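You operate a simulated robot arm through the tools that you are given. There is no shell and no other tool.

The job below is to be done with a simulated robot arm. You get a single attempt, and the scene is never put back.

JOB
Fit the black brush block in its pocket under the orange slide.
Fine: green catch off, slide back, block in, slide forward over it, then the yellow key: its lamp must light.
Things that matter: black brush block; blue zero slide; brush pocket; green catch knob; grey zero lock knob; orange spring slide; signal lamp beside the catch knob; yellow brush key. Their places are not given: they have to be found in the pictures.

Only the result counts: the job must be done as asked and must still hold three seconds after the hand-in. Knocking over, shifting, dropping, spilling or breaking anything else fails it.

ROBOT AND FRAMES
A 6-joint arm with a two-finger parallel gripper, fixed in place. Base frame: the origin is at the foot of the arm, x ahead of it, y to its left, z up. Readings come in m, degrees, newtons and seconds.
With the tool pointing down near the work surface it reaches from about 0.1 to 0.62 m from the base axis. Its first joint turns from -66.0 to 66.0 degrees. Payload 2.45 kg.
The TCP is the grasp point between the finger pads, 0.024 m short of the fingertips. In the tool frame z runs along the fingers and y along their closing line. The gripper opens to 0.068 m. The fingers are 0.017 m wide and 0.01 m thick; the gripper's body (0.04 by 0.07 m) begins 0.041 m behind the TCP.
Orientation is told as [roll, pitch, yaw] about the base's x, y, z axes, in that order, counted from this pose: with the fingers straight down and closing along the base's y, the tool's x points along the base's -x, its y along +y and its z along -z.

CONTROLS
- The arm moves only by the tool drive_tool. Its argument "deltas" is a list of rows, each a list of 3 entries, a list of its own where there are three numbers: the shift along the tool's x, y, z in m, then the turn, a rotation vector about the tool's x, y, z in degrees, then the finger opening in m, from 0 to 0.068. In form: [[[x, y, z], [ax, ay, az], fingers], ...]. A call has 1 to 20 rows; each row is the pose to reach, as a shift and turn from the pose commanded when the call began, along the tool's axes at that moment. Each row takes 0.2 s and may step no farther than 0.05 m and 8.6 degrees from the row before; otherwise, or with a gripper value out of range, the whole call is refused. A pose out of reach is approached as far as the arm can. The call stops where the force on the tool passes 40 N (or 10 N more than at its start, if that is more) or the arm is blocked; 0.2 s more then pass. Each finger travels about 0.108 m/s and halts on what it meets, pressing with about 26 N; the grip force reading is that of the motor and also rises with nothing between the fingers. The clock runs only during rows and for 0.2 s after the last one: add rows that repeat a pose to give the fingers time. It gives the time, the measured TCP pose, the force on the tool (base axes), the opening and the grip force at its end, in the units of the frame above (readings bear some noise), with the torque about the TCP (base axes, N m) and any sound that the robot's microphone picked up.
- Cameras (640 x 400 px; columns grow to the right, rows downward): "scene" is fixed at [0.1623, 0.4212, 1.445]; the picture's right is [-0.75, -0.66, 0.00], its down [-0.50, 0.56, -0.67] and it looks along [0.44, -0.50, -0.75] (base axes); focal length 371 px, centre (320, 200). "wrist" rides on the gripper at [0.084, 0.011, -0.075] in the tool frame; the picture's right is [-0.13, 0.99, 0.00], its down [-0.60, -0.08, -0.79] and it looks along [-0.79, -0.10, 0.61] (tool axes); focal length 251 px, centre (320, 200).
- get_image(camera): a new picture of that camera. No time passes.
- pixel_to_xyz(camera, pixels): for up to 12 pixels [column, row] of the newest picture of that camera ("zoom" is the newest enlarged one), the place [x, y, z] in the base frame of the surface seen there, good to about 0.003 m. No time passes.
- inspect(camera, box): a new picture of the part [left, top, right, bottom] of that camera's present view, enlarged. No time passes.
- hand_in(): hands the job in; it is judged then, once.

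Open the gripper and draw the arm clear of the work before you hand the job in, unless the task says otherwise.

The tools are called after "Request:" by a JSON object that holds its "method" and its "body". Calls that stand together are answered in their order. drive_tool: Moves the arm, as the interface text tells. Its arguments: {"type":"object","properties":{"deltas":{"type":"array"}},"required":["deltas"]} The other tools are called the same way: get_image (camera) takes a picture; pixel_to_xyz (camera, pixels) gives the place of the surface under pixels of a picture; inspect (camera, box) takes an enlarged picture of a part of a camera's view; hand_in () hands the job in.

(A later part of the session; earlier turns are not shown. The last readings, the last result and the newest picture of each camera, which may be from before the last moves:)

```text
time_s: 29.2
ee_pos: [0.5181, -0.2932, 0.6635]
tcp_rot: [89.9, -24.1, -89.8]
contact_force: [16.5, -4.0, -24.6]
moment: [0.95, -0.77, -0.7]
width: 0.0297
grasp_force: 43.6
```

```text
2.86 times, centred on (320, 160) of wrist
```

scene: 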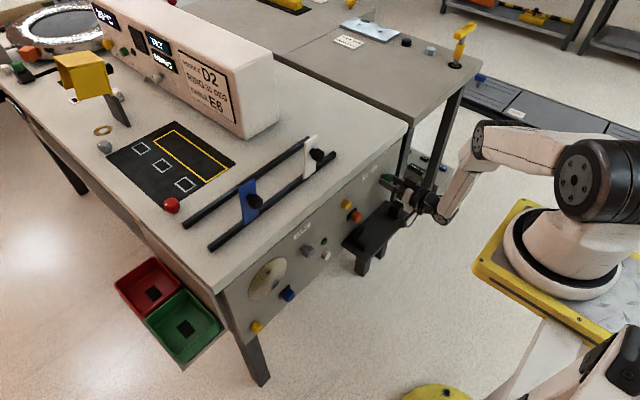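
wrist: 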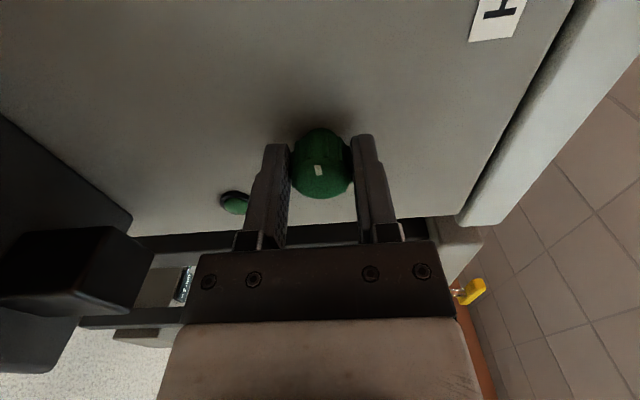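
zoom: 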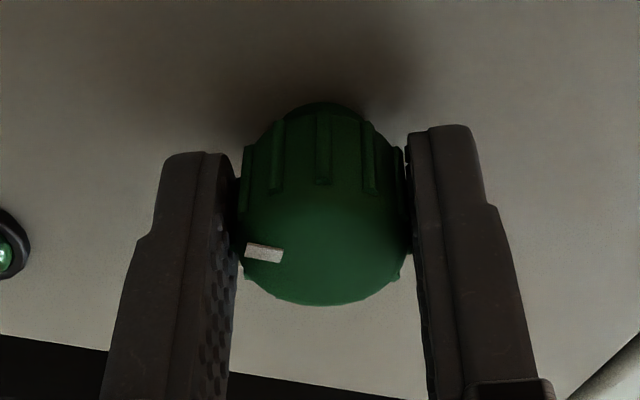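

Torque 0.95 N m with slight slipping: the stop is reached, mark pointing down, catch turned about 90 degrees. I let go, draw back and look at the panel.

Request:
{"method": "drive_tool", "body": {"deltas": [[[0, 0, 0], [0, 0, 0], 0.05], [[0, 0, 0], [0, 0, 0], 0.06], [[0, 0, -0.03], [0, 0, 8], 0.068], [[0, 0, -0.055], [0, 0, 16], 0.068], [[0, 0, -0.055], [0, 0, 24], 0.068], [[0, 0, -0.055], [0, 0, 24], 0.068]]}}

Request:
{"method": "get_image", "body": {"camera": "wrist"}}

Request:
{"method": "inspect", "body": {"camera": "scene", "box": [330, 165, 420, 255]}}

```text
time_s: 30.6
ee_pos: [0.4612, -0.2926, 0.6664]
tcp_rot: [90.0, 0.0, -89.9]
contact_force: [0.8, 0.1, 0.0]
moment: [0.02, 0.01, 0.02]
width: 0.0679
grasp_force: 0.0
```

```text
taken
```

wrist: 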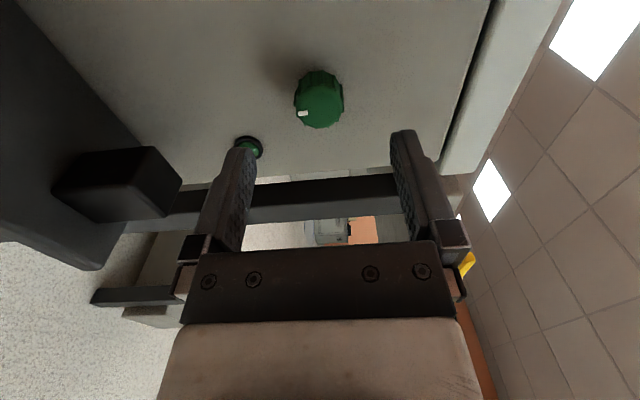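

```text
4.44 times, centred on (375, 210) of scene
```

zoom: 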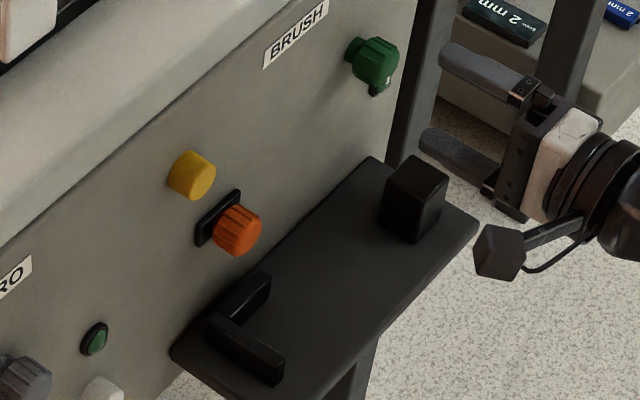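

The catch mark points down now and the slide has not moved. I go in front of the orange slide.

Request:
{"method": "drive_tool", "body": {"deltas": [[[0.04, -0.01, 0], [0, 0, 0], 0.068], [[0.08, -0.025, 0], [0, 0, 0], 0.068], [[0.12, -0.04, 0], [0, 0, 0], 0.068], [[0.145, -0.044, 0], [0, 0, 0], 0.068], [[0.145, -0.044, 0], [0, 0, 0], 0.068]]}}

Request:
{"method": "get_image", "body": {"camera": "wrist"}}

Request:
{"method": "inspect", "body": {"camera": "wrist", "box": [260, 60, 380, 160]}}

```text
time_s: 31.8
ee_pos: [0.4628, -0.1495, 0.6207]
tcp_rot: [89.9, -0.1, -89.8]
contact_force: [0.7, -0.4, -0.6]
moment: [-0.03, 0.0, -0.03]
width: 0.0682
grasp_force: 0.0
```

```text
taken
```

wrist: 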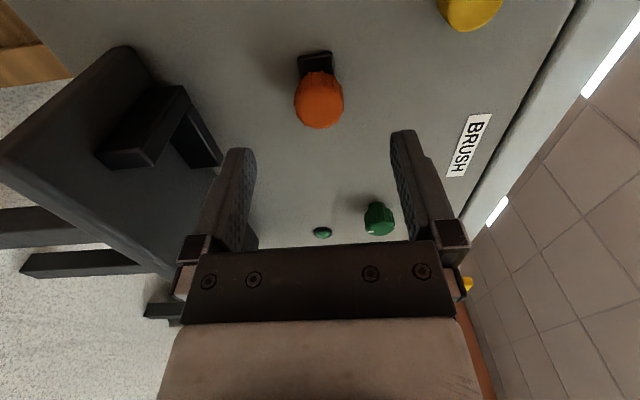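

```text
4.00 times, centred on (320, 110) of wrist
```

zoom: 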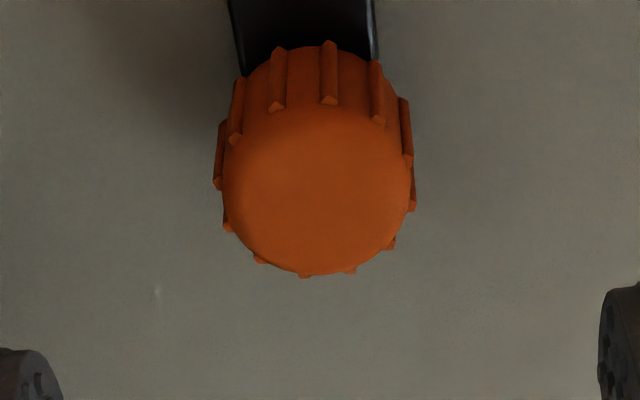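

The orange knob is well centred at about (y -0.148, z 0.620). I advance over it and grip.

Request:
{"method": "drive_tool", "body": {"deltas": [[[0.001, -0.0005, 0.025], [0, 0, 0], 0.068], [[0.001, -0.0005, 0.05], [0, 0, 0], 0.068], [[0.001, -0.0005, 0.053], [0, 0, 0], 0.05], [[0.001, -0.0005, 0.053], [0, 0, 0], 0.035], [[0.001, -0.0005, 0.053], [0, 0, 0], 0.02], [[0.001, -0.0005, 0.053], [0, 0, 0], 0.015], [[0.001, -0.0005, 0.053], [0, 0, 0], 0.015]]}}

Request:
{"method": "get_image", "body": {"camera": "wrist"}}

```text
time_s: 33.4
ee_pos: [0.5157, -0.1483, 0.6195]
tcp_rot: [90.0, -0.1, -89.8]
contact_force: [7.8, -0.5, -10.4]
moment: [0.04, -0.35, -0.06]
width: 0.0291
grasp_force: 43.1
```

```text
taken
```

wrist: 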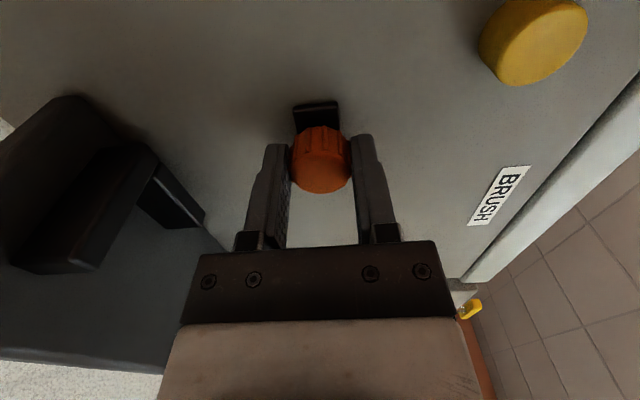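

The orange knob is gripped (0.0291). I probe it 4 mm toward +y first.

Request:
{"method": "drive_tool", "body": {"deltas": [[[0.002, 0, 0], [0, 0, 0], 0.015], [[0.004, 0, 0], [0, 0, 0], 0.015], [[0.004, 0, 0], [0, 0, 0], 0.015]]}}

Request:
{"method": "drive_tool", "body": {"deltas": [[[-0.002, 0, 0], [0, 0, 0], 0.015], [[-0.004, 0, 0], [0, 0, 0], 0.015], [[-0.006, 0, 0], [0, 0, 0], 0.015], [[-0.008, 0, 0], [0, 0, 0], 0.015], [[-0.008, 0, 0], [0, 0, 0], 0.015]]}}

```text
time_s: 34.0
ee_pos: [0.5167, -0.1468, 0.6196]
tcp_rot: [89.7, -0.2, -90.4]
contact_force: [5.8, -5.1, -11.0]
moment: [0.0, -0.34, 0.12]
width: 0.0292
grasp_force: 43.4
stopped in row 2: the force on the tool passed its limit at 42 N (the readings are from after the stop); the commanded pose is now the measured one
```

```text
time_s: 35.2
ee_pos: [0.5147, -0.1546, 0.6204]
tcp_rot: [89.7, -0.1, -90.1]
contact_force: [14.6, -0.1, -22.2]
moment: [-0.06, -0.3, 0.5]
width: 0.0291
grasp_force: 43.4
```

Toward +y it blocked, toward -y it went 8 mm with almost no force. I look whether the slide moved with the fingers.

Request:
{"method": "inspect", "body": {"camera": "wrist", "box": [240, 80, 400, 220]}}

Request:
{"method": "inspect", "body": {"camera": "scene", "box": [330, 180, 400, 250]}}

```text
2.86 times, centred on (320, 150) of wrist
```

zoom: 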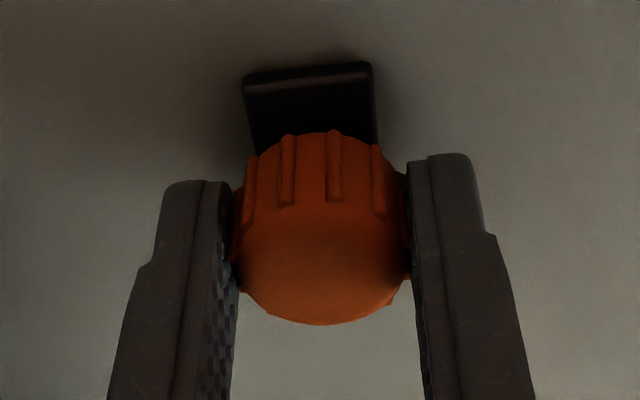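

```text
5.71 times, centred on (365, 215) of scene
```

zoom: 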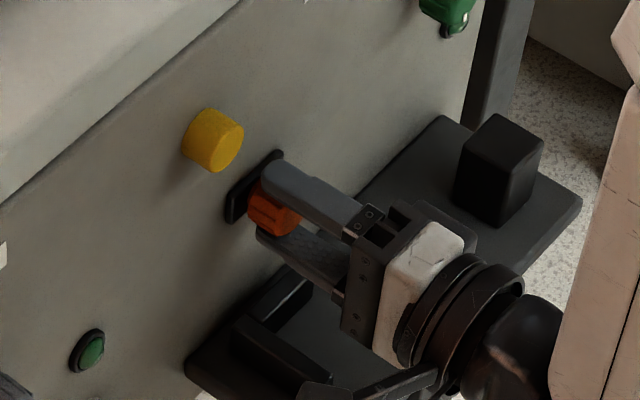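

The knob and its plate stayed fixed relative to the fingers, so the slide moves toward -y. I push it farther that way.

Request:
{"method": "drive_tool", "body": {"deltas": [[[-0.003, 0, 0], [0, 0, 0], 0.015], [[-0.006, 0, 0], [0, 0, 0], 0.015], [[-0.009, 0, 0], [0, 0, 0], 0.015], [[-0.012, 0, 0], [0, 0, 0], 0.015], [[-0.015, 0, 0], [0, 0, 0], 0.015], [[-0.018, 0, 0], [0, 0, 0], 0.015], [[-0.018, 0, 0], [0, 0, 0], 0.015]]}}

Request:
{"method": "inspect", "body": {"camera": "wrist", "box": [240, 60, 400, 220]}}

Request:
{"method": "inspect", "body": {"camera": "scene", "box": [330, 180, 400, 250]}}

```text
time_s: 36.8
ee_pos: [0.5154, -0.1743, 0.6205]
tcp_rot: [89.8, -0.2, -90.3]
contact_force: [18.4, -0.1, -18.9]
moment: [0.06, -0.33, 0.17]
width: 0.0289
grasp_force: 43.0
```

```text
2.50 times, centred on (320, 140) of wrist
```

zoom: 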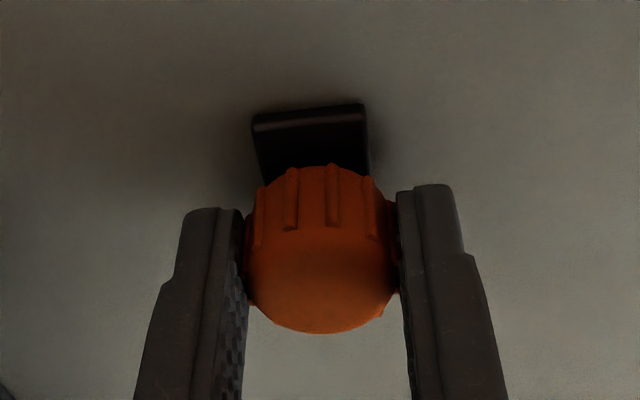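

```text
5.71 times, centred on (365, 215) of scene
```

zoom: 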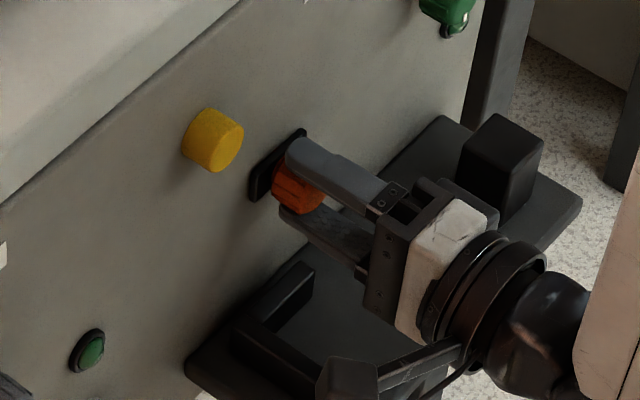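

The slide has moved 26 mm and no spring force is felt. I push on to find its end stop.

Request:
{"method": "drive_tool", "body": {"deltas": [[[-0.004, 0, 0], [0, 0, 0], 0.015], [[-0.008, 0, 0], [0, 0, 0], 0.015], [[-0.012, 0, 0], [0, 0, 0], 0.015], [[-0.016, 0, 0], [0, 0, 0], 0.015], [[-0.02, 0, 0], [0, 0, 0], 0.015], [[-0.024, 0, 0], [0, 0, 0], 0.015], [[-0.028, 0, 0], [0, 0, 0], 0.015], [[-0.032, 0, 0], [0, 0, 0], 0.015], [[-0.032, 0, 0], [0, 0, 0], 0.015]]}}

Request:
{"method": "inspect", "body": {"camera": "scene", "box": [330, 180, 400, 250]}}

Request:
{"method": "inspect", "body": {"camera": "wrist", "box": [240, 60, 400, 220]}}

```text
time_s: 38.6
ee_pos: [0.5141, -0.2027, 0.6199]
tcp_rot: [89.5, -0.2, -90.2]
contact_force: [9.2, -0.4, -10.5]
moment: [0.06, -0.38, -0.18]
width: 0.0294
grasp_force: 43.5
stopped in row 8: the force on the tool passed its limit at 42 N (the readings are from after the stop); the commanded pose is now the measured one
```

```text
5.71 times, centred on (365, 215) of scene
```

zoom: 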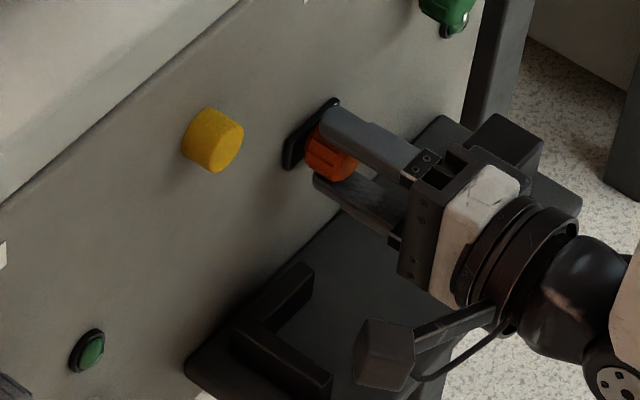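

```text
2.50 times, centred on (320, 140) of wrist
```

zoom: 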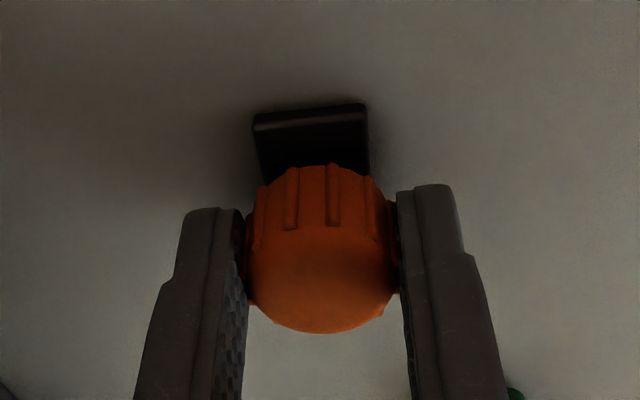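

The slide met its end stop near y = -0.203 after about 55 mm of travel. I let go, draw back and see whether it stays.

Request:
{"method": "drive_tool", "body": {"deltas": [[[0, 0, 0], [0, 0, 0], 0.05], [[0, 0, 0], [0, 0, 0], 0.068], [[0, 0, -0.03], [0, 0, 0], 0.068], [[0, 0, -0.06], [0, 0, 0], 0.068], [[0, 0, -0.06], [0, 0, 0], 0.068]]}}

Request:
{"method": "inspect", "body": {"camera": "scene", "box": [330, 180, 400, 250]}}

Request:
{"method": "get_image", "body": {"camera": "wrist"}}

```text
time_s: 39.8
ee_pos: [0.4557, -0.203, 0.6211]
tcp_rot: [89.8, -0.2, -90.2]
contact_force: [0.5, 1.3, -0.3]
moment: [-0.03, -0.01, 0.01]
width: 0.0679
grasp_force: 0.0
```

```text
5.71 times, centred on (365, 215) of scene
```

zoom: 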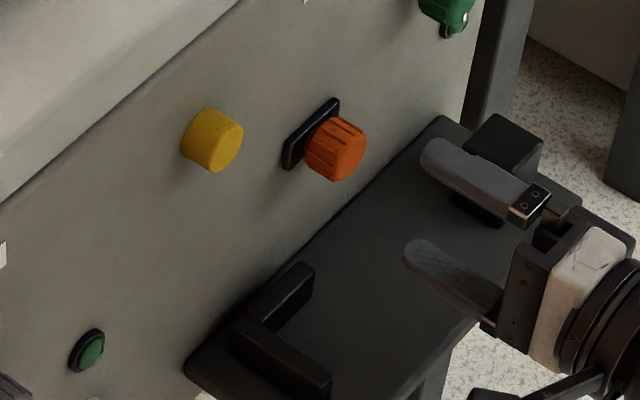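

```text
taken
```

wrist: 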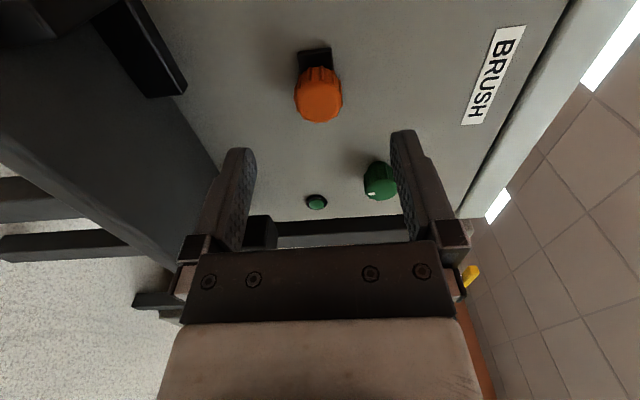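

The slide stays back at y ≈ -0.203. Next comes the block: I draw back and up, then turn the tool back to the camera-below roll, from where I will tilt it 45 degrees down to grasp the block.

Request:
{"method": "drive_tool", "body": {"deltas": [[[0, 0.03, -0.03], [0, 0, 0], 0.068], [[0, 0.06, -0.06], [0, 0, 0], 0.068], [[0, 0.1, -0.075], [0, 0, 0], 0.068], [[0, 0.13, -0.075], [0, 0, 0], 0.068], [[0, 0.13, -0.075], [0, 0, -8.5], 0.068], [[0, 0.13, -0.075], [0, 0, -17], 0.068], [[0, 0.13, -0.075], [0, 0, -25.5], 0.068], [[0, 0.13, -0.075], [0, 0, -34], 0.068], [[0, 0.13, -0.075], [0, 0, -42.5], 0.068], [[0, 0.13, -0.075], [0, 0, -51], 0.068], [[0, 0.13, -0.075], [0, 0, -59.5], 0.068], [[0, 0.13, -0.075], [0, 0, -68], 0.068], [[0, 0.13, -0.075], [0, 0, -76.5], 0.068], [[0, 0.13, -0.075], [0, 0, -85], 0.068], [[0, 0.13, -0.075], [0, 0, -90], 0.068], [[0, 0.13, -0.075], [0, 0, -90], 0.068]]}}

Request:
{"method": "get_image", "body": {"camera": "scene"}}

```text
time_s: 43.2
ee_pos: [0.3859, -0.1994, 0.7504]
tcp_rot: [-49.3, -89.6, 49.1]
contact_force: [0.1, -0.1, 0.2]
moment: [0.0, 0.02, 0.01]
width: 0.0681
grasp_force: 0.0
out of reach, approached as far as the arm can: row 3, 4, 5, 6, 7, 8, 9, 10, 11, 12, 13, 14, 15, 16
```

```text
taken
```

scene: 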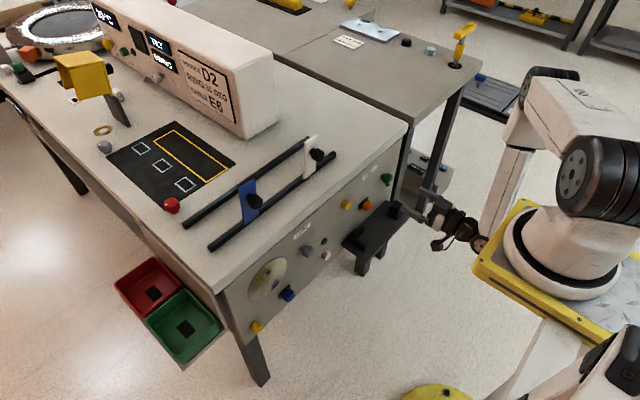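

Ready at (0.386,-0.199,0.750) with the camera below. I tilt the tool 45° downward while moving to a pre-grasp point in front of and above the block.

Request:
{"method": "drive_tool", "body": {"deltas": [[[0.02, -0.02, 0.01], [0, 8, 0], 0.06], [[0.04, -0.04, 0.02], [0, 16, 0], 0.06], [[0.06, -0.06, 0.025], [0, 24, 0], 0.06], [[0.08, -0.08, 0.03], [0, 32, 0], 0.06], [[0.11, -0.1, 0.04], [0, 40, 0], 0.06], [[0.131, -0.11, 0.044], [0, 45, 0], 0.06], [[0.131, -0.11, 0.044], [0, 45, 0], 0.06]]}}

Request:
{"method": "get_image", "body": {"camera": "wrist"}}

Request:
{"method": "get_image", "body": {"camera": "scene"}}

```text
time_s: 44.8
ee_pos: [0.4281, -0.311, 0.6211]
tcp_rot: [-0.3, -44.5, 0.0]
contact_force: [-0.3, 0.3, 0.5]
moment: [-0.03, 0.01, -0.01]
width: 0.0601
grasp_force: 0.0
```

```text
taken
```

wrist: 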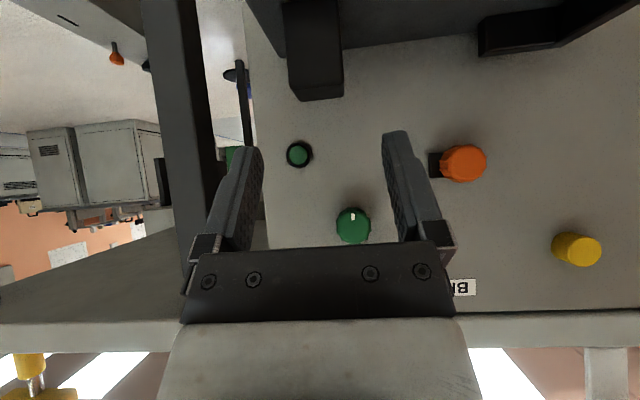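

```text
taken
```

scene: 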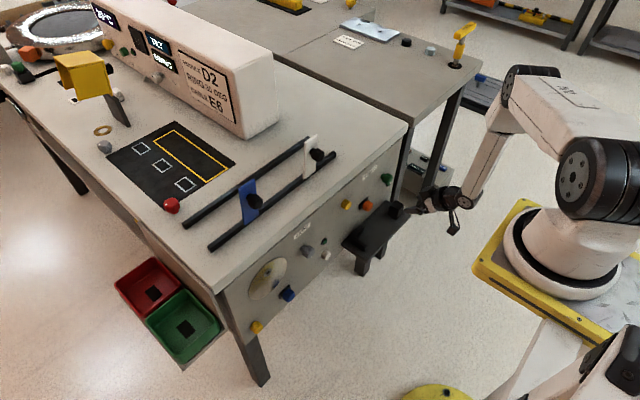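

Pose reached with 45° tilt; the block is at (315,50) in the wrist view. I measure its side edges to centre on y.

Request:
{"method": "inspect", "body": {"camera": "wrist", "box": [260, 0, 380, 110]}}

Request:
{"method": "pixel_to_xyz", "body": {"camera": "wrist", "pixels": [[288, 30], [312, 30], [335, 40], [295, 92], [316, 92], [340, 85], [316, 98], [318, 10], [291, 70], [314, 70]]}}

```text
3.64 times, centred on (320, 55) of wrist
```

zoom: 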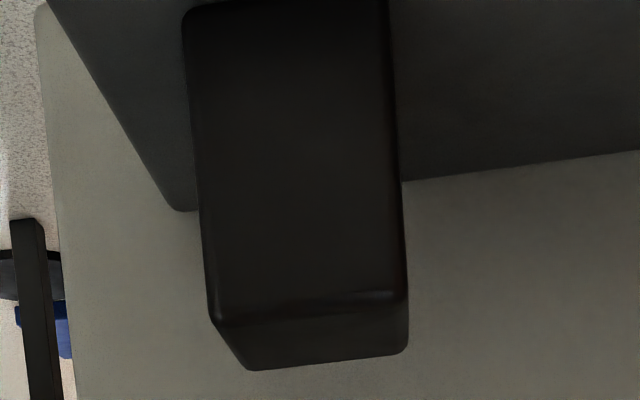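

```text
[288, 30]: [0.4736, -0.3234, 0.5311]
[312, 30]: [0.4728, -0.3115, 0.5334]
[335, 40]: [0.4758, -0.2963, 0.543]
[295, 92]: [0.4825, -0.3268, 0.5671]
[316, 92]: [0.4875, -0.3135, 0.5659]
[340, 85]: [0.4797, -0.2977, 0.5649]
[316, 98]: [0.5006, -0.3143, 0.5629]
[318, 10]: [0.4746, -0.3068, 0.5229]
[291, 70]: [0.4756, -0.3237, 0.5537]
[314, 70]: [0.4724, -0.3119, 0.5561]
```

The block is centred at y ≈ -0.310, matching the tool. I advance along the tool axis to TCP (0.480,-0.310,0.569) and close.

Request:
{"method": "drive_tool", "body": {"deltas": [[[0, 0.001, 0.03], [0, 0, 0], 0.06], [[0, 0.001, 0.055], [0, 0, 0], 0.06], [[0, 0.001, 0.073], [0, 0, 0], 0.06], [[0, 0.001, 0.073], [0, 0, 0], 0.06]]}}

Request:
{"method": "get_image", "body": {"camera": "wrist"}}

Request:
{"method": "inspect", "body": {"camera": "scene", "box": [350, 170, 440, 250]}}

```text
time_s: 45.8
ee_pos: [0.4796, -0.3102, 0.5679]
tcp_rot: [-0.3, -44.7, 0.0]
contact_force: [0.5, -0.3, -0.1]
moment: [0.01, 0.04, 0.0]
width: 0.0603
grasp_force: 0.1
```

```text
taken
```

wrist: 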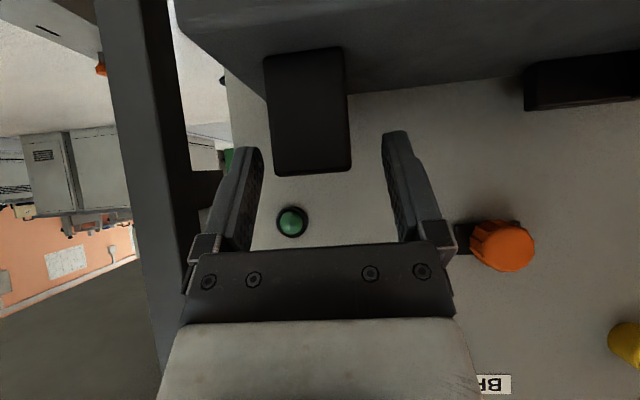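

```text
5.00 times, centred on (395, 210) of scene
```

zoom: 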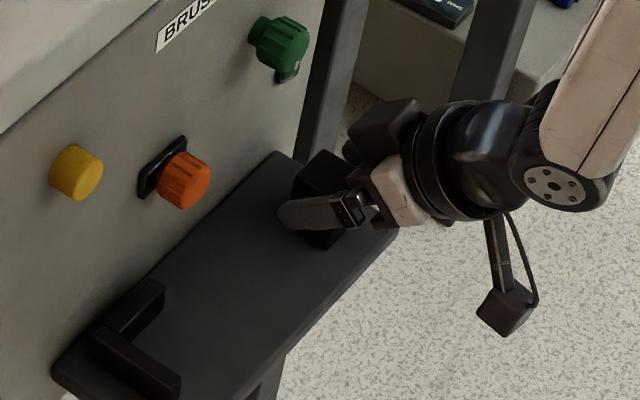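

The fingers straddle the block. I close on it.

Request:
{"method": "drive_tool", "body": {"deltas": [[[0, 0, 0], [0, 0, 0], 0.045], [[0, 0, 0], [0, 0, 0], 0.03], [[0, 0, 0], [0, 0, 0], 0.02], [[0, 0, 0], [0, 0, 0], 0.015], [[0, 0, 0], [0, 0, 0], 0.015]]}}

Request:
{"method": "get_image", "body": {"camera": "wrist"}}

```text
time_s: 47.0
ee_pos: [0.4802, -0.3093, 0.5691]
tcp_rot: [-0.3, -44.6, 0.1]
contact_force: [0.7, -0.2, 1.2]
moment: [0.0, -0.02, 0.01]
width: 0.0335
grasp_force: 25.9
```

```text
taken
```

wrist: 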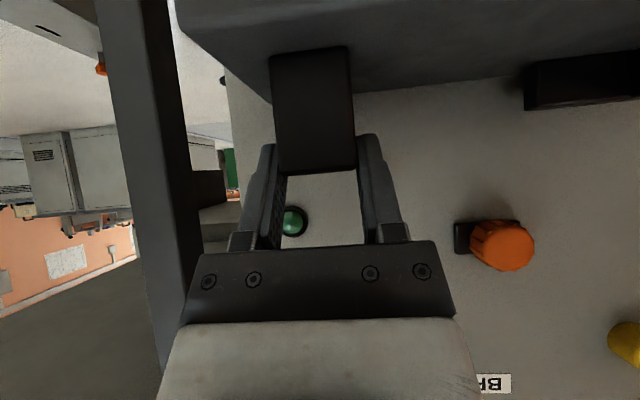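

The block is held (opening 0.0335, grip 26 N). I lift it straight up 40 mm.

Request:
{"method": "drive_tool", "body": {"deltas": [[[-0.0035, 0, -0.0035], [0, 0, 0], 0.015], [[-0.0106, 0, -0.0106], [0, 0, 0], 0.015], [[-0.0212, 0, -0.0212], [0, 0, 0], 0.015], [[-0.0283, 0, -0.0283], [0, 0, 0], 0.015], [[-0.0283, 0, -0.0283], [0, 0, 0], 0.015]]}}

Request:
{"method": "get_image", "body": {"camera": "wrist"}}

Request:
{"method": "inspect", "body": {"camera": "scene", "box": [330, 170, 430, 260]}}

```text
time_s: 48.2
ee_pos: [0.4808, -0.3077, 0.6087]
tcp_rot: [-0.3, -44.7, 0.0]
contact_force: [-1.2, 0.3, -0.8]
moment: [-0.03, 0.02, -0.01]
width: 0.0336
grasp_force: 25.9
```

```text
taken
```

wrist: 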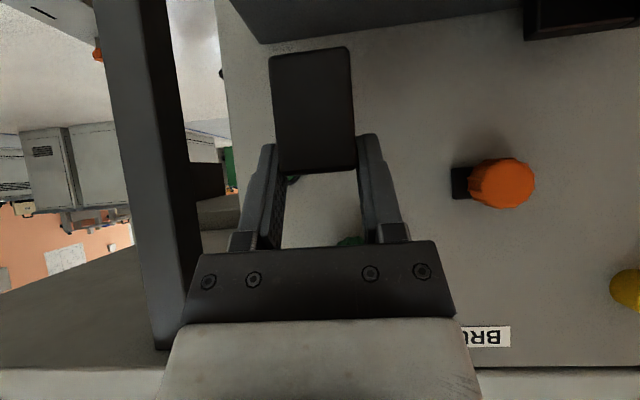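

```text
4.44 times, centred on (380, 215) of scene
```

zoom: 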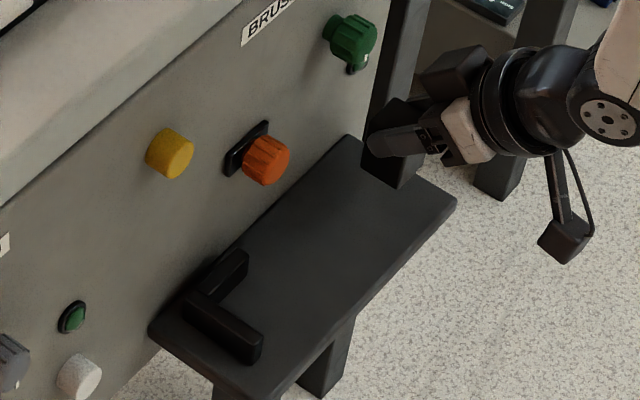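

The block hangs straight in the grip. I carry it toward +y to y ≈ -0.166, staying at this height and clear of the orange knob.

Request:
{"method": "drive_tool", "body": {"deltas": [[[0, 0.03, 0], [0, 0, 0], 0.015], [[0, 0.06, 0], [0, 0, 0], 0.015], [[0, 0.09, 0], [0, 0, 0], 0.015], [[0, 0.12, 0], [0, 0, 0], 0.015], [[0, 0.142, 0], [0, 0, 0], 0.015], [[0, 0.142, 0], [0, 0, 0], 0.015]]}}

Request:
{"method": "get_image", "body": {"camera": "wrist"}}

Request:
{"method": "inspect", "body": {"camera": "scene", "box": [310, 180, 410, 270]}}

```text
time_s: 49.6
ee_pos: [0.4822, -0.1645, 0.6075]
tcp_rot: [-0.2, -44.8, 0.0]
contact_force: [-0.4, 0.3, -0.5]
moment: [-0.01, 0.04, -0.01]
width: 0.0336
grasp_force: 25.8
```

```text
taken
```

wrist: 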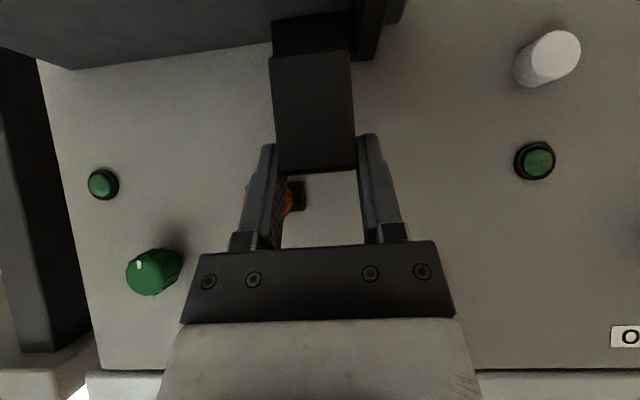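

```text
4.44 times, centred on (360, 225) of scene
```

zoom: 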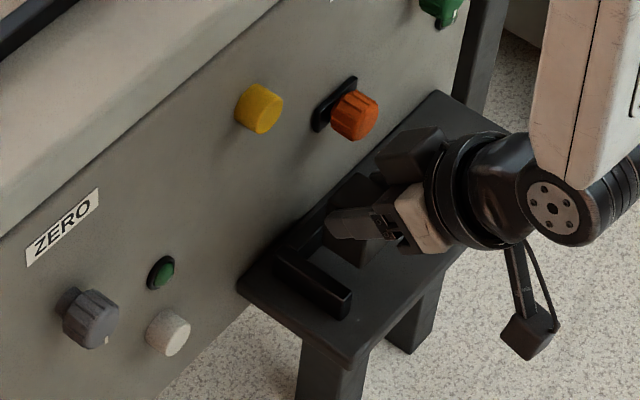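

The block is above the nest opening, with its +y face about 6 mm short of the side wall. I lower it to just above the shelf.

Request:
{"method": "drive_tool", "body": {"deltas": [[[0.009, 0, 0.009], [0, 0, 0], 0.015], [[0.018, 0, 0.018], [0, 0, 0], 0.015], [[0.0262, 0, 0.0262], [0, 0, 0], 0.015], [[0.0262, 0, 0.0262], [0, 0, 0], 0.015]]}}

Request:
{"method": "get_image", "body": {"camera": "wrist"}}

Request:
{"method": "inspect", "body": {"camera": "scene", "box": [310, 180, 410, 270]}}

```text
time_s: 50.6
ee_pos: [0.4817, -0.1665, 0.5702]
tcp_rot: [-0.3, -44.8, 0.0]
contact_force: [-0.2, 0.7, -0.4]
moment: [0.03, 0.04, -0.01]
width: 0.0333
grasp_force: 26.1
```

```text
taken
```

wrist: 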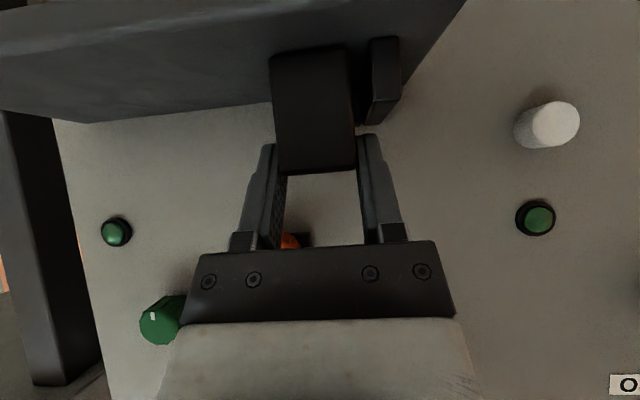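

```text
4.44 times, centred on (360, 225) of scene
```

zoom: 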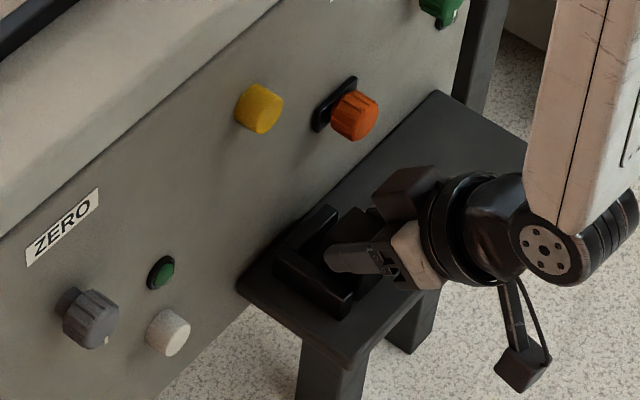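

The block is inside the nest corner area, about 2 mm above the shelf. I push it toward +x, toward the back wall, with small steps at the end.

Request:
{"method": "drive_tool", "body": {"deltas": [[[-0.0057, 0, 0.0057], [0, 0, 0], 0.015], [[-0.0099, 0, 0.0099], [0, 0, 0], 0.015], [[-0.0127, 0, 0.0127], [0, 0, 0], 0.015], [[-0.0127, 0, 0.0127], [0, 0, 0], 0.015]]}}

Request:
{"method": "inspect", "body": {"camera": "wrist", "box": [240, 20, 440, 200]}}

Request:
{"method": "inspect", "body": {"camera": "scene", "box": [325, 205, 395, 265]}}

```text
time_s: 51.6
ee_pos: [0.4963, -0.1649, 0.5688]
tcp_rot: [-0.1, -44.4, -0.3]
contact_force: [-20.0, -3.0, 4.6]
moment: [-0.03, 0.38, 0.0]
width: 0.0338
grasp_force: 25.9
```

```text
2.22 times, centred on (340, 110) of wrist
```

zoom: 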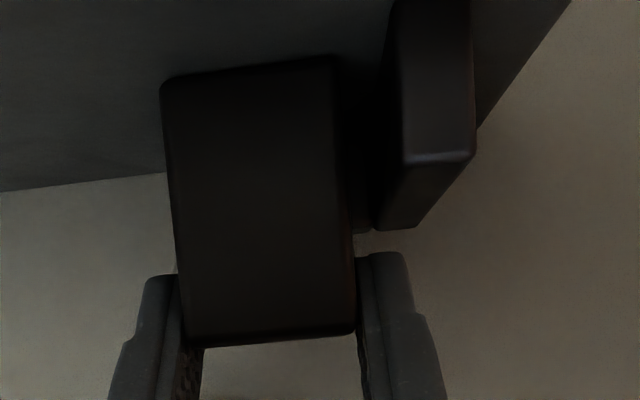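

```text
6.67 times, centred on (360, 235) of scene
```

zoom: 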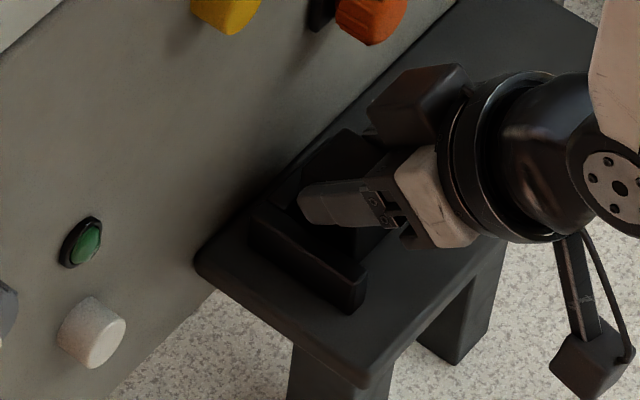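

The back wall is met (Fx -20 N at x 0.496). I ease back 2.5 mm and move toward +y until the side wall is felt.

Request:
{"method": "drive_tool", "body": {"deltas": [[[0.0018, 0, -0.0018], [0, 0, 0], 0.015], [[0.0018, 0.003, -0.0018], [0, 0, 0], 0.015], [[0.0018, 0.005, -0.0018], [0, 0, 0], 0.015], [[0.0018, 0.0065, -0.0018], [0, 0, 0], 0.015], [[0.0018, 0.0065, -0.0018], [0, 0, 0], 0.015]]}}

Request:
{"method": "inspect", "body": {"camera": "wrist", "box": [240, 20, 440, 200]}}

```text
time_s: 52.8
ee_pos: [0.4959, -0.1597, 0.5718]
tcp_rot: [-0.3, -44.9, 0.0]
contact_force: [-8.0, -3.1, -2.6]
moment: [-0.12, 0.27, -0.06]
width: 0.0336
grasp_force: 26.0
```

```text
2.22 times, centred on (340, 110) of wrist
```

zoom: 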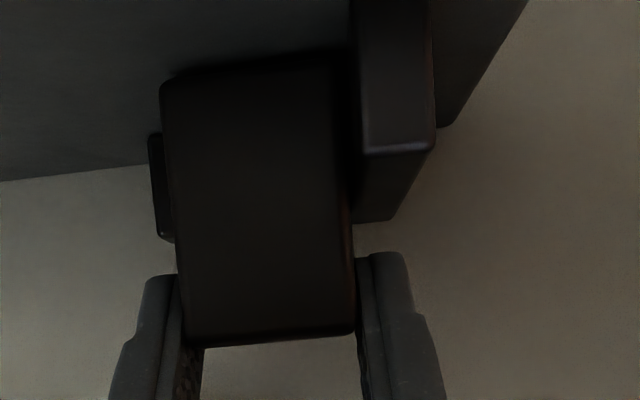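

Light contact at the side wall too (Fy -3). I lower the block by 3 mm onto the shelf.

Request:
{"method": "drive_tool", "body": {"deltas": [[[0.0007, 0, 0.0007], [0, 0, 0], 0.015], [[0.0014, 0, 0.0014], [0, 0, 0], 0.015], [[0.0021, 0, 0.0021], [0, 0, 0], 0.015], [[0.0021, 0, 0.0021], [0, 0, 0], 0.015]]}}

Request:
{"method": "inspect", "body": {"camera": "wrist", "box": [240, 20, 440, 200]}}

```text
time_s: 53.8
ee_pos: [0.496, -0.1598, 0.5682]
tcp_rot: [-0.3, -44.9, 0.0]
contact_force: [-12.3, 0.7, 17.0]
moment: [0.06, 0.1, 0.0]
width: 0.0339
grasp_force: 25.5
```

```text
2.22 times, centred on (340, 110) of wrist
```

zoom: 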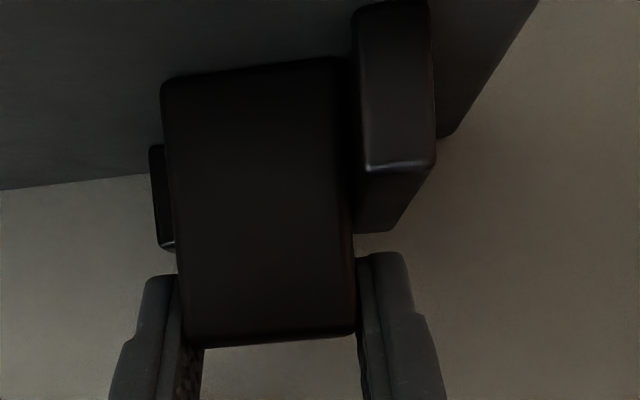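

The block stands on the shelf (Fz +17 N) against the walls. I open and back away along the tool axis.

Request:
{"method": "drive_tool", "body": {"deltas": [[[0, 0, 0], [0, 0, 0], 0.04], [[0, 0, 0], [0, 0, 0], 0.05], [[0, 0, 0], [0, 0, 0], 0.055], [[0, 0, -0.02], [0, 0, 0], 0.055], [[0, 0, -0.05], [0, 0, 0], 0.055], [[0, 0, -0.09], [0, 0, 0], 0.055], [[0, 0, -0.09], [0, 0, 0], 0.055]]}}

Request:
{"method": "get_image", "body": {"camera": "wrist"}}

Request:
{"method": "inspect", "body": {"camera": "scene", "box": [325, 190, 405, 265]}}

```text
time_s: 55.4
ee_pos: [0.4325, -0.1601, 0.633]
tcp_rot: [-0.3, -44.7, 0.0]
contact_force: [-0.8, -0.1, 1.2]
moment: [0.01, -0.03, -0.01]
width: 0.0549
grasp_force: 0.1
```

```text
taken
```

wrist: 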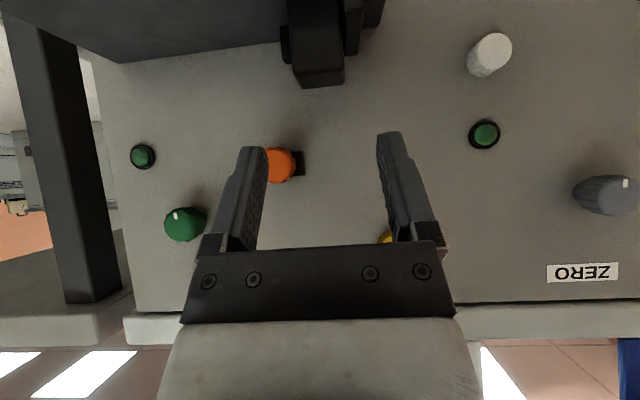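

```text
5.33 times, centred on (365, 228) of scene
```

zoom: 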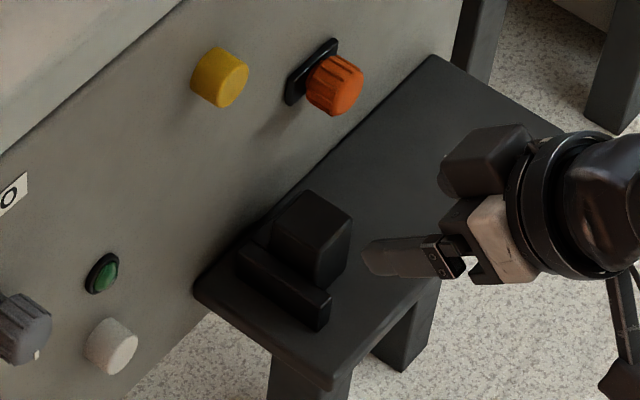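

The block stands in the nest corner. I check its fit closely from the scene and wrist views.

Request:
{"method": "inspect", "body": {"camera": "wrist", "box": [260, 0, 400, 100]}}

Request:
{"method": "inspect", "body": {"camera": "scene", "box": [345, 220, 395, 260]}}

Request:
{"method": "pixel_to_xyz", "body": {"camera": "zoom", "pixels": [[80, 100], [150, 110], [180, 60], [100, 60], [120, 170], [60, 150], [90, 210], [40, 200]]}}

```text
4.00 times, centred on (330, 50) of wrist
```

zoom: 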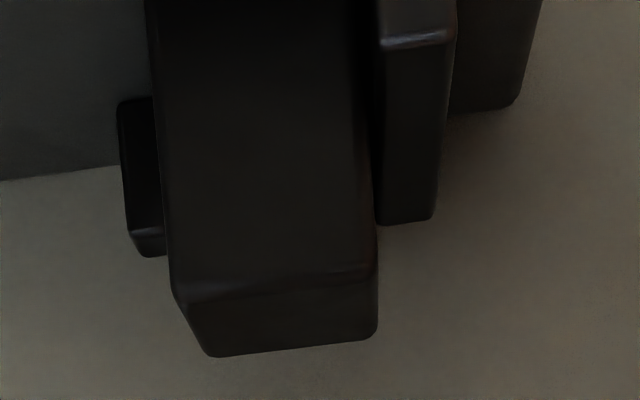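

```text
10.00 times, centred on (370, 240) of scene
```

zoom: 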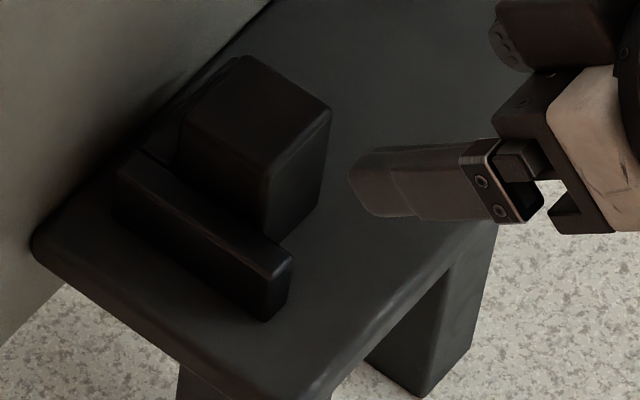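

```text
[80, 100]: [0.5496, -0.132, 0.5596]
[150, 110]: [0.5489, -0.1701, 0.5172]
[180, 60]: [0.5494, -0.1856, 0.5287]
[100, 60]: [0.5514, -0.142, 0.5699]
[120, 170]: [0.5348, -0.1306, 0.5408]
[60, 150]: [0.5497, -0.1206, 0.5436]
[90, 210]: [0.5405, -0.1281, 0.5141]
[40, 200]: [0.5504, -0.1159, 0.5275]
```

I read the block's faces and walls from this 10× zoom to estimate the remaining gaps.

Request:
{"method": "pixel_to_xyz", "body": {"camera": "zoom", "pixels": [[255, 110], [190, 115], [242, 65], [320, 110], [265, 165], [210, 220], [270, 240], [185, 145], [300, 180], [265, 225], [255, 70], [200, 120]]}}

Request:
{"method": "pixel_to_xyz", "body": {"camera": "wrist", "pixels": [[298, 20], [318, 20], [342, 25], [305, 80], [325, 80], [343, 75], [318, 72], [350, 45], [294, 55], [300, 60]]}}

```text
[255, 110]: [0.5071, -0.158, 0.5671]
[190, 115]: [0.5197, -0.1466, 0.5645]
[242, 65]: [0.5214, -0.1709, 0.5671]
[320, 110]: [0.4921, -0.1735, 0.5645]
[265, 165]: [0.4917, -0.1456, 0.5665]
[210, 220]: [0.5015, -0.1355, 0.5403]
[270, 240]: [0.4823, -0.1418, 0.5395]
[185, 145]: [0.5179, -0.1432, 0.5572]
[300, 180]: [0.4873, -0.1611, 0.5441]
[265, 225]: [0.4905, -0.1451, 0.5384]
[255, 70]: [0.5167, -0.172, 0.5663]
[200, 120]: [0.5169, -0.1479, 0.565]
```

```text
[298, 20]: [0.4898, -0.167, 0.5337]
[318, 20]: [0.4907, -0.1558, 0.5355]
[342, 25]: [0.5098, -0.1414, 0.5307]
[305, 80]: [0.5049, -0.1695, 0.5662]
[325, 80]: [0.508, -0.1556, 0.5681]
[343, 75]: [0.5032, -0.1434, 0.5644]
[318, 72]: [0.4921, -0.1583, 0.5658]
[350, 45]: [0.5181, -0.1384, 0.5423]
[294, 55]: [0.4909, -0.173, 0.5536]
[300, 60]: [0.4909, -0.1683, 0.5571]
```

The block reads x 0.4905–0.521, y -0.174…-0.1435, seated in the corner within measurement error. I now raise the tool, bring it level again for the slide.

Request:
{"method": "drive_tool", "body": {"deltas": [[[-0.009, 0, -0.023], [0, 0, 0], 0.068], [[-0.018, 0, -0.046], [0, 0, 0], 0.068], [[-0.0283, 0, -0.0707], [0, -8, 0], 0.068], [[-0.0283, 0, -0.0707], [0, -16, 0], 0.068], [[-0.0283, 0, -0.0707], [0, -24, 0], 0.068], [[-0.0283, 0, -0.0707], [0, -32, 0], 0.068], [[-0.0283, 0, -0.0707], [0, -40, 0], 0.068], [[-0.0283, 0, -0.0707], [0, -45.2, 0], 0.068], [[-0.0283, 0, -0.0707], [0, -45.2, 0], 0.068]]}}

Request:
{"method": "drive_tool", "body": {"deltas": [[[0, 0, 0], [0, 0, 8.5], 0.068], [[0, 0, 0], [0, 0, 17], 0.068], [[0, 0, 0], [0, 0, 25.5], 0.068], [[0, 0, 0], [0, 0, 34], 0.068], [[0, 0, 0], [0, 0, 42.5], 0.068], [[0, 0, 0], [0, 0, 51], 0.068], [[0, 0, 0], [0, 0, 59.5], 0.068], [[0, 0, 0], [0, 0, 68], 0.068], [[0, 0, 0], [0, 0, 76.5], 0.068], [[0, 0, 0], [0, 0, 85], 0.068], [[0, 0, 0], [0, 0, 90], 0.068], [[0, 0, 0], [0, 0, 90], 0.068]]}}

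Request:
{"method": "get_image", "body": {"camera": "wrist"}}

```text
time_s: 57.4
ee_pos: [0.4034, -0.1575, 0.7025]
tcp_rot: [-96.0, -89.8, 95.7]
contact_force: [0.0, -0.6, -0.5]
moment: [0.02, -0.02, 0.02]
width: 0.0679
grasp_force: 0.1
```

```text
time_s: 60.0
ee_pos: [0.4039, -0.159, 0.7021]
tcp_rot: [89.9, 0.0, -90.3]
contact_force: [-0.2, -0.2, -0.8]
moment: [0.02, 0.02, -0.01]
width: 0.0679
grasp_force: 0.0
```

```text
taken
```

wrist: 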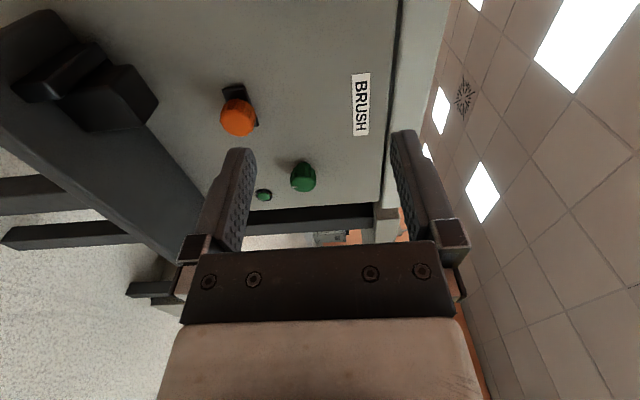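

Level again with the camera on the +y side. I move in front of the orange knob at its back position.

Request:
{"method": "drive_tool", "body": {"deltas": [[[-0.02, -0.035, 0], [0, 0, 0], 0.055], [[-0.044, -0.07, 0.01], [0, 0, 0], 0.055], [[-0.044, -0.081, 0.04], [0, 0, 0], 0.055], [[-0.044, -0.081, 0.059], [0, 0, 0], 0.055], [[-0.044, -0.081, 0.059], [0, 0, 0], 0.055]]}}

Request:
{"method": "get_image", "body": {"camera": "wrist"}}

```text
time_s: 61.2
ee_pos: [0.4615, -0.205, 0.6214]
tcp_rot: [89.9, -0.3, -90.2]
contact_force: [0.2, -0.5, -0.1]
moment: [0.0, -0.02, 0.0]
width: 0.0549
grasp_force: 0.1
```

```text
taken
```

wrist: 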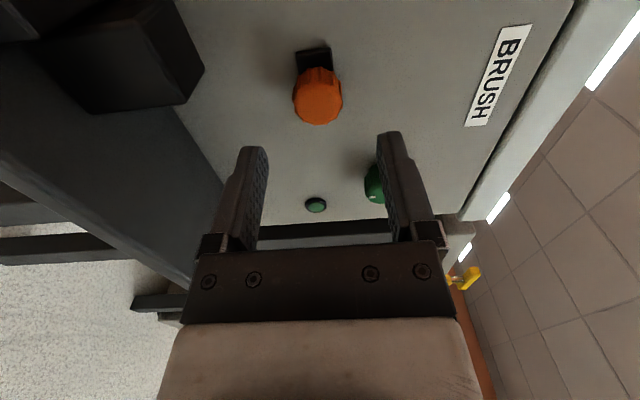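

The knob is centred vertically, about 3 mm to +y of the tool. I advance and grip it.

Request:
{"method": "drive_tool", "body": {"deltas": [[[0.003, -0.0005, 0.025], [0, 0, 0], 0.055], [[0.003, -0.0005, 0.05], [0, 0, 0], 0.055], [[0.003, -0.0005, 0.054], [0, 0, 0], 0.045], [[0.003, -0.0005, 0.054], [0, 0, 0], 0.03], [[0.003, -0.0005, 0.054], [0, 0, 0], 0.02], [[0.003, -0.0005, 0.054], [0, 0, 0], 0.015], [[0.003, -0.0005, 0.054], [0, 0, 0], 0.015]]}}

Request:
{"method": "drive_tool", "body": {"deltas": [[[0.004, 0, 0], [0, 0, 0], 0.015], [[0.008, 0, 0], [0, 0, 0], 0.015], [[0.012, 0, 0], [0, 0, 0], 0.015], [[0.016, 0, 0], [0, 0, 0], 0.015], [[0.02, 0, 0], [0, 0, 0], 0.015], [[0.02, 0, 0], [0, 0, 0], 0.015]]}}

Request:
{"method": "get_image", "body": {"camera": "wrist"}}

```text
time_s: 62.8
ee_pos: [0.5148, -0.2006, 0.6203]
tcp_rot: [89.6, -0.2, -90.2]
contact_force: [16.6, -0.6, -24.4]
moment: [0.13, -0.36, -0.06]
width: 0.0293
grasp_force: 43.8
```

```text
time_s: 64.2
ee_pos: [0.5142, -0.1802, 0.6204]
tcp_rot: [89.8, -0.2, -90.3]
contact_force: [4.6, -0.3, -17.3]
moment: [0.0, -0.31, -0.25]
width: 0.0291
grasp_force: 43.1
```

```text
taken
```

wrist: 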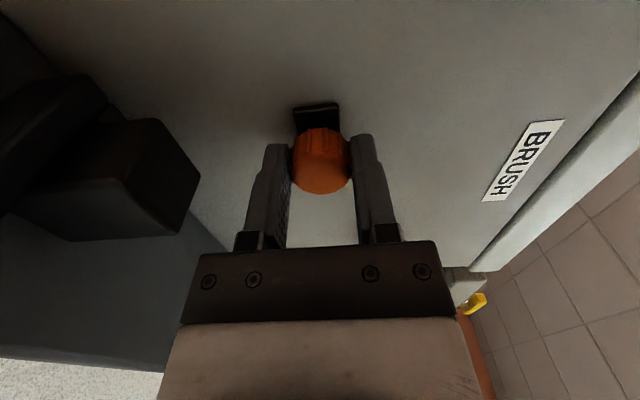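

The slide follows to y ≈ -0.180 with no resistance. I push on toward +y to its forward stop.

Request:
{"method": "drive_tool", "body": {"deltas": [[[0.004, 0, 0], [0, 0, 0], 0.015], [[0.008, 0, 0], [0, 0, 0], 0.015], [[0.012, 0, 0], [0, 0, 0], 0.015], [[0.016, 0, 0], [0, 0, 0], 0.015], [[0.02, 0, 0], [0, 0, 0], 0.015], [[0.024, 0, 0], [0, 0, 0], 0.015], [[0.028, 0, 0], [0, 0, 0], 0.015], [[0.031, 0, 0], [0, 0, 0], 0.015], [[0.034, 0, 0], [0, 0, 0], 0.015], [[0.037, 0, 0], [0, 0, 0], 0.015], [[0.04, 0, 0], [0, 0, 0], 0.015]]}}

Request:
{"method": "get_image", "body": {"camera": "wrist"}}

Request:
{"method": "inspect", "body": {"camera": "scene", "box": [320, 180, 410, 260]}}

```text
time_s: 66.6
ee_pos: [0.5163, -0.1457, 0.6204]
tcp_rot: [89.8, -0.2, -91.2]
contact_force: [1.4, -6.8, -6.5]
moment: [-0.06, -0.42, 0.08]
width: 0.0294
grasp_force: 43.7
stopped in row 11: the force on the tool passed its limit at 44 N (the readings are from after the stop); the commanded pose is now the measured one
```

```text
taken
```

wrist: 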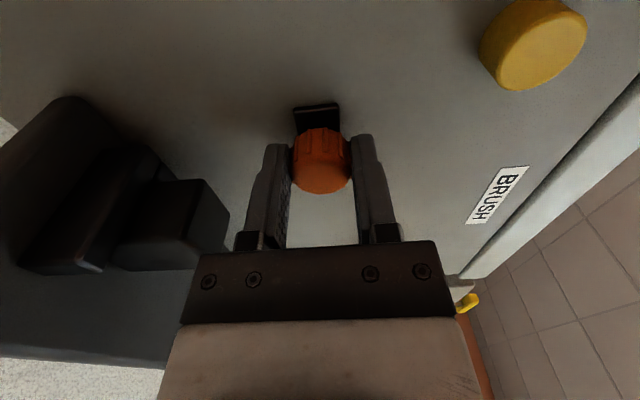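

```text
5.00 times, centred on (365, 220) of scene
```

zoom: 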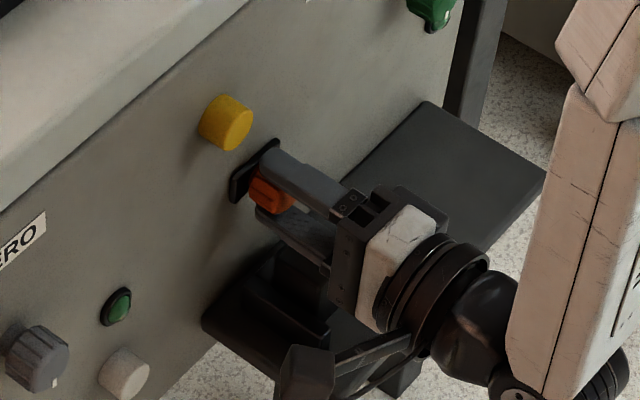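

The slide is at its forward stop again (y ≈ -0.146). I let go, draw back and look at the yellow key.

Request:
{"method": "drive_tool", "body": {"deltas": [[[0, 0, 0], [0, 0, 0], 0.045], [[0, 0, 0], [0, 0, 0], 0.055], [[0, 0, -0.03], [0, 0, 0], 0.055], [[0, 0, -0.06], [0, 0, 0], 0.055], [[0.02, 0.04, -0.06], [0, 0, 0], 0.03], [[0.036, 0.085, -0.06], [0, 0, 0], 0.0], [[0.036, 0.085, -0.06], [0, 0, 0], 0.0], [[0.036, 0.085, -0.06], [0, 0, 0], 0.0]]}}

Request:
{"method": "get_image", "body": {"camera": "wrist"}}

Request:
{"method": "inspect", "body": {"camera": "scene", "box": [320, 180, 410, 260]}}

```text
time_s: 68.4
ee_pos: [0.4561, -0.1075, 0.7071]
tcp_rot: [89.8, -0.3, -91.2]
contact_force: [0.1, -0.8, -0.2]
moment: [-0.01, 0.01, 0.02]
width: 0.0
grasp_force: 23.2
```

```text
taken
```

wrist: 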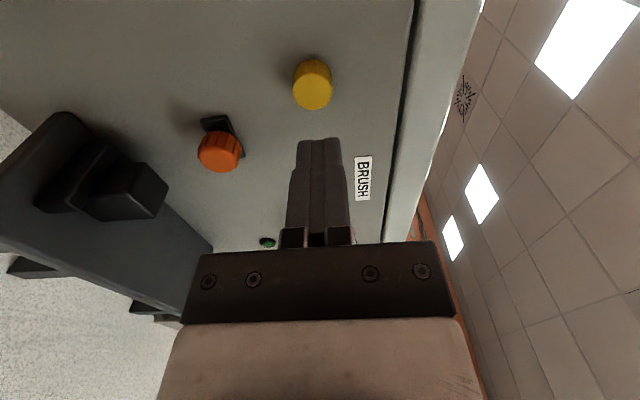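

```text
5.00 times, centred on (365, 220) of scene
```

zoom: 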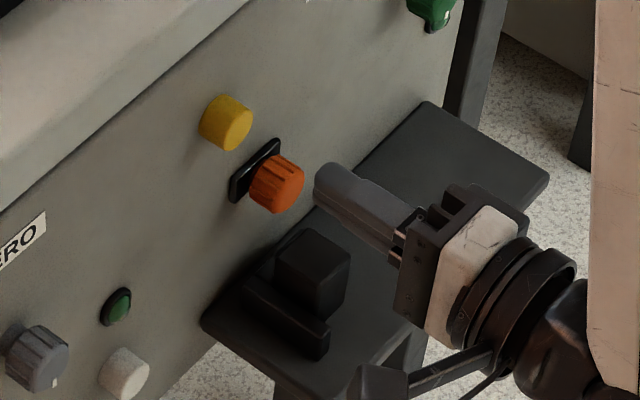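

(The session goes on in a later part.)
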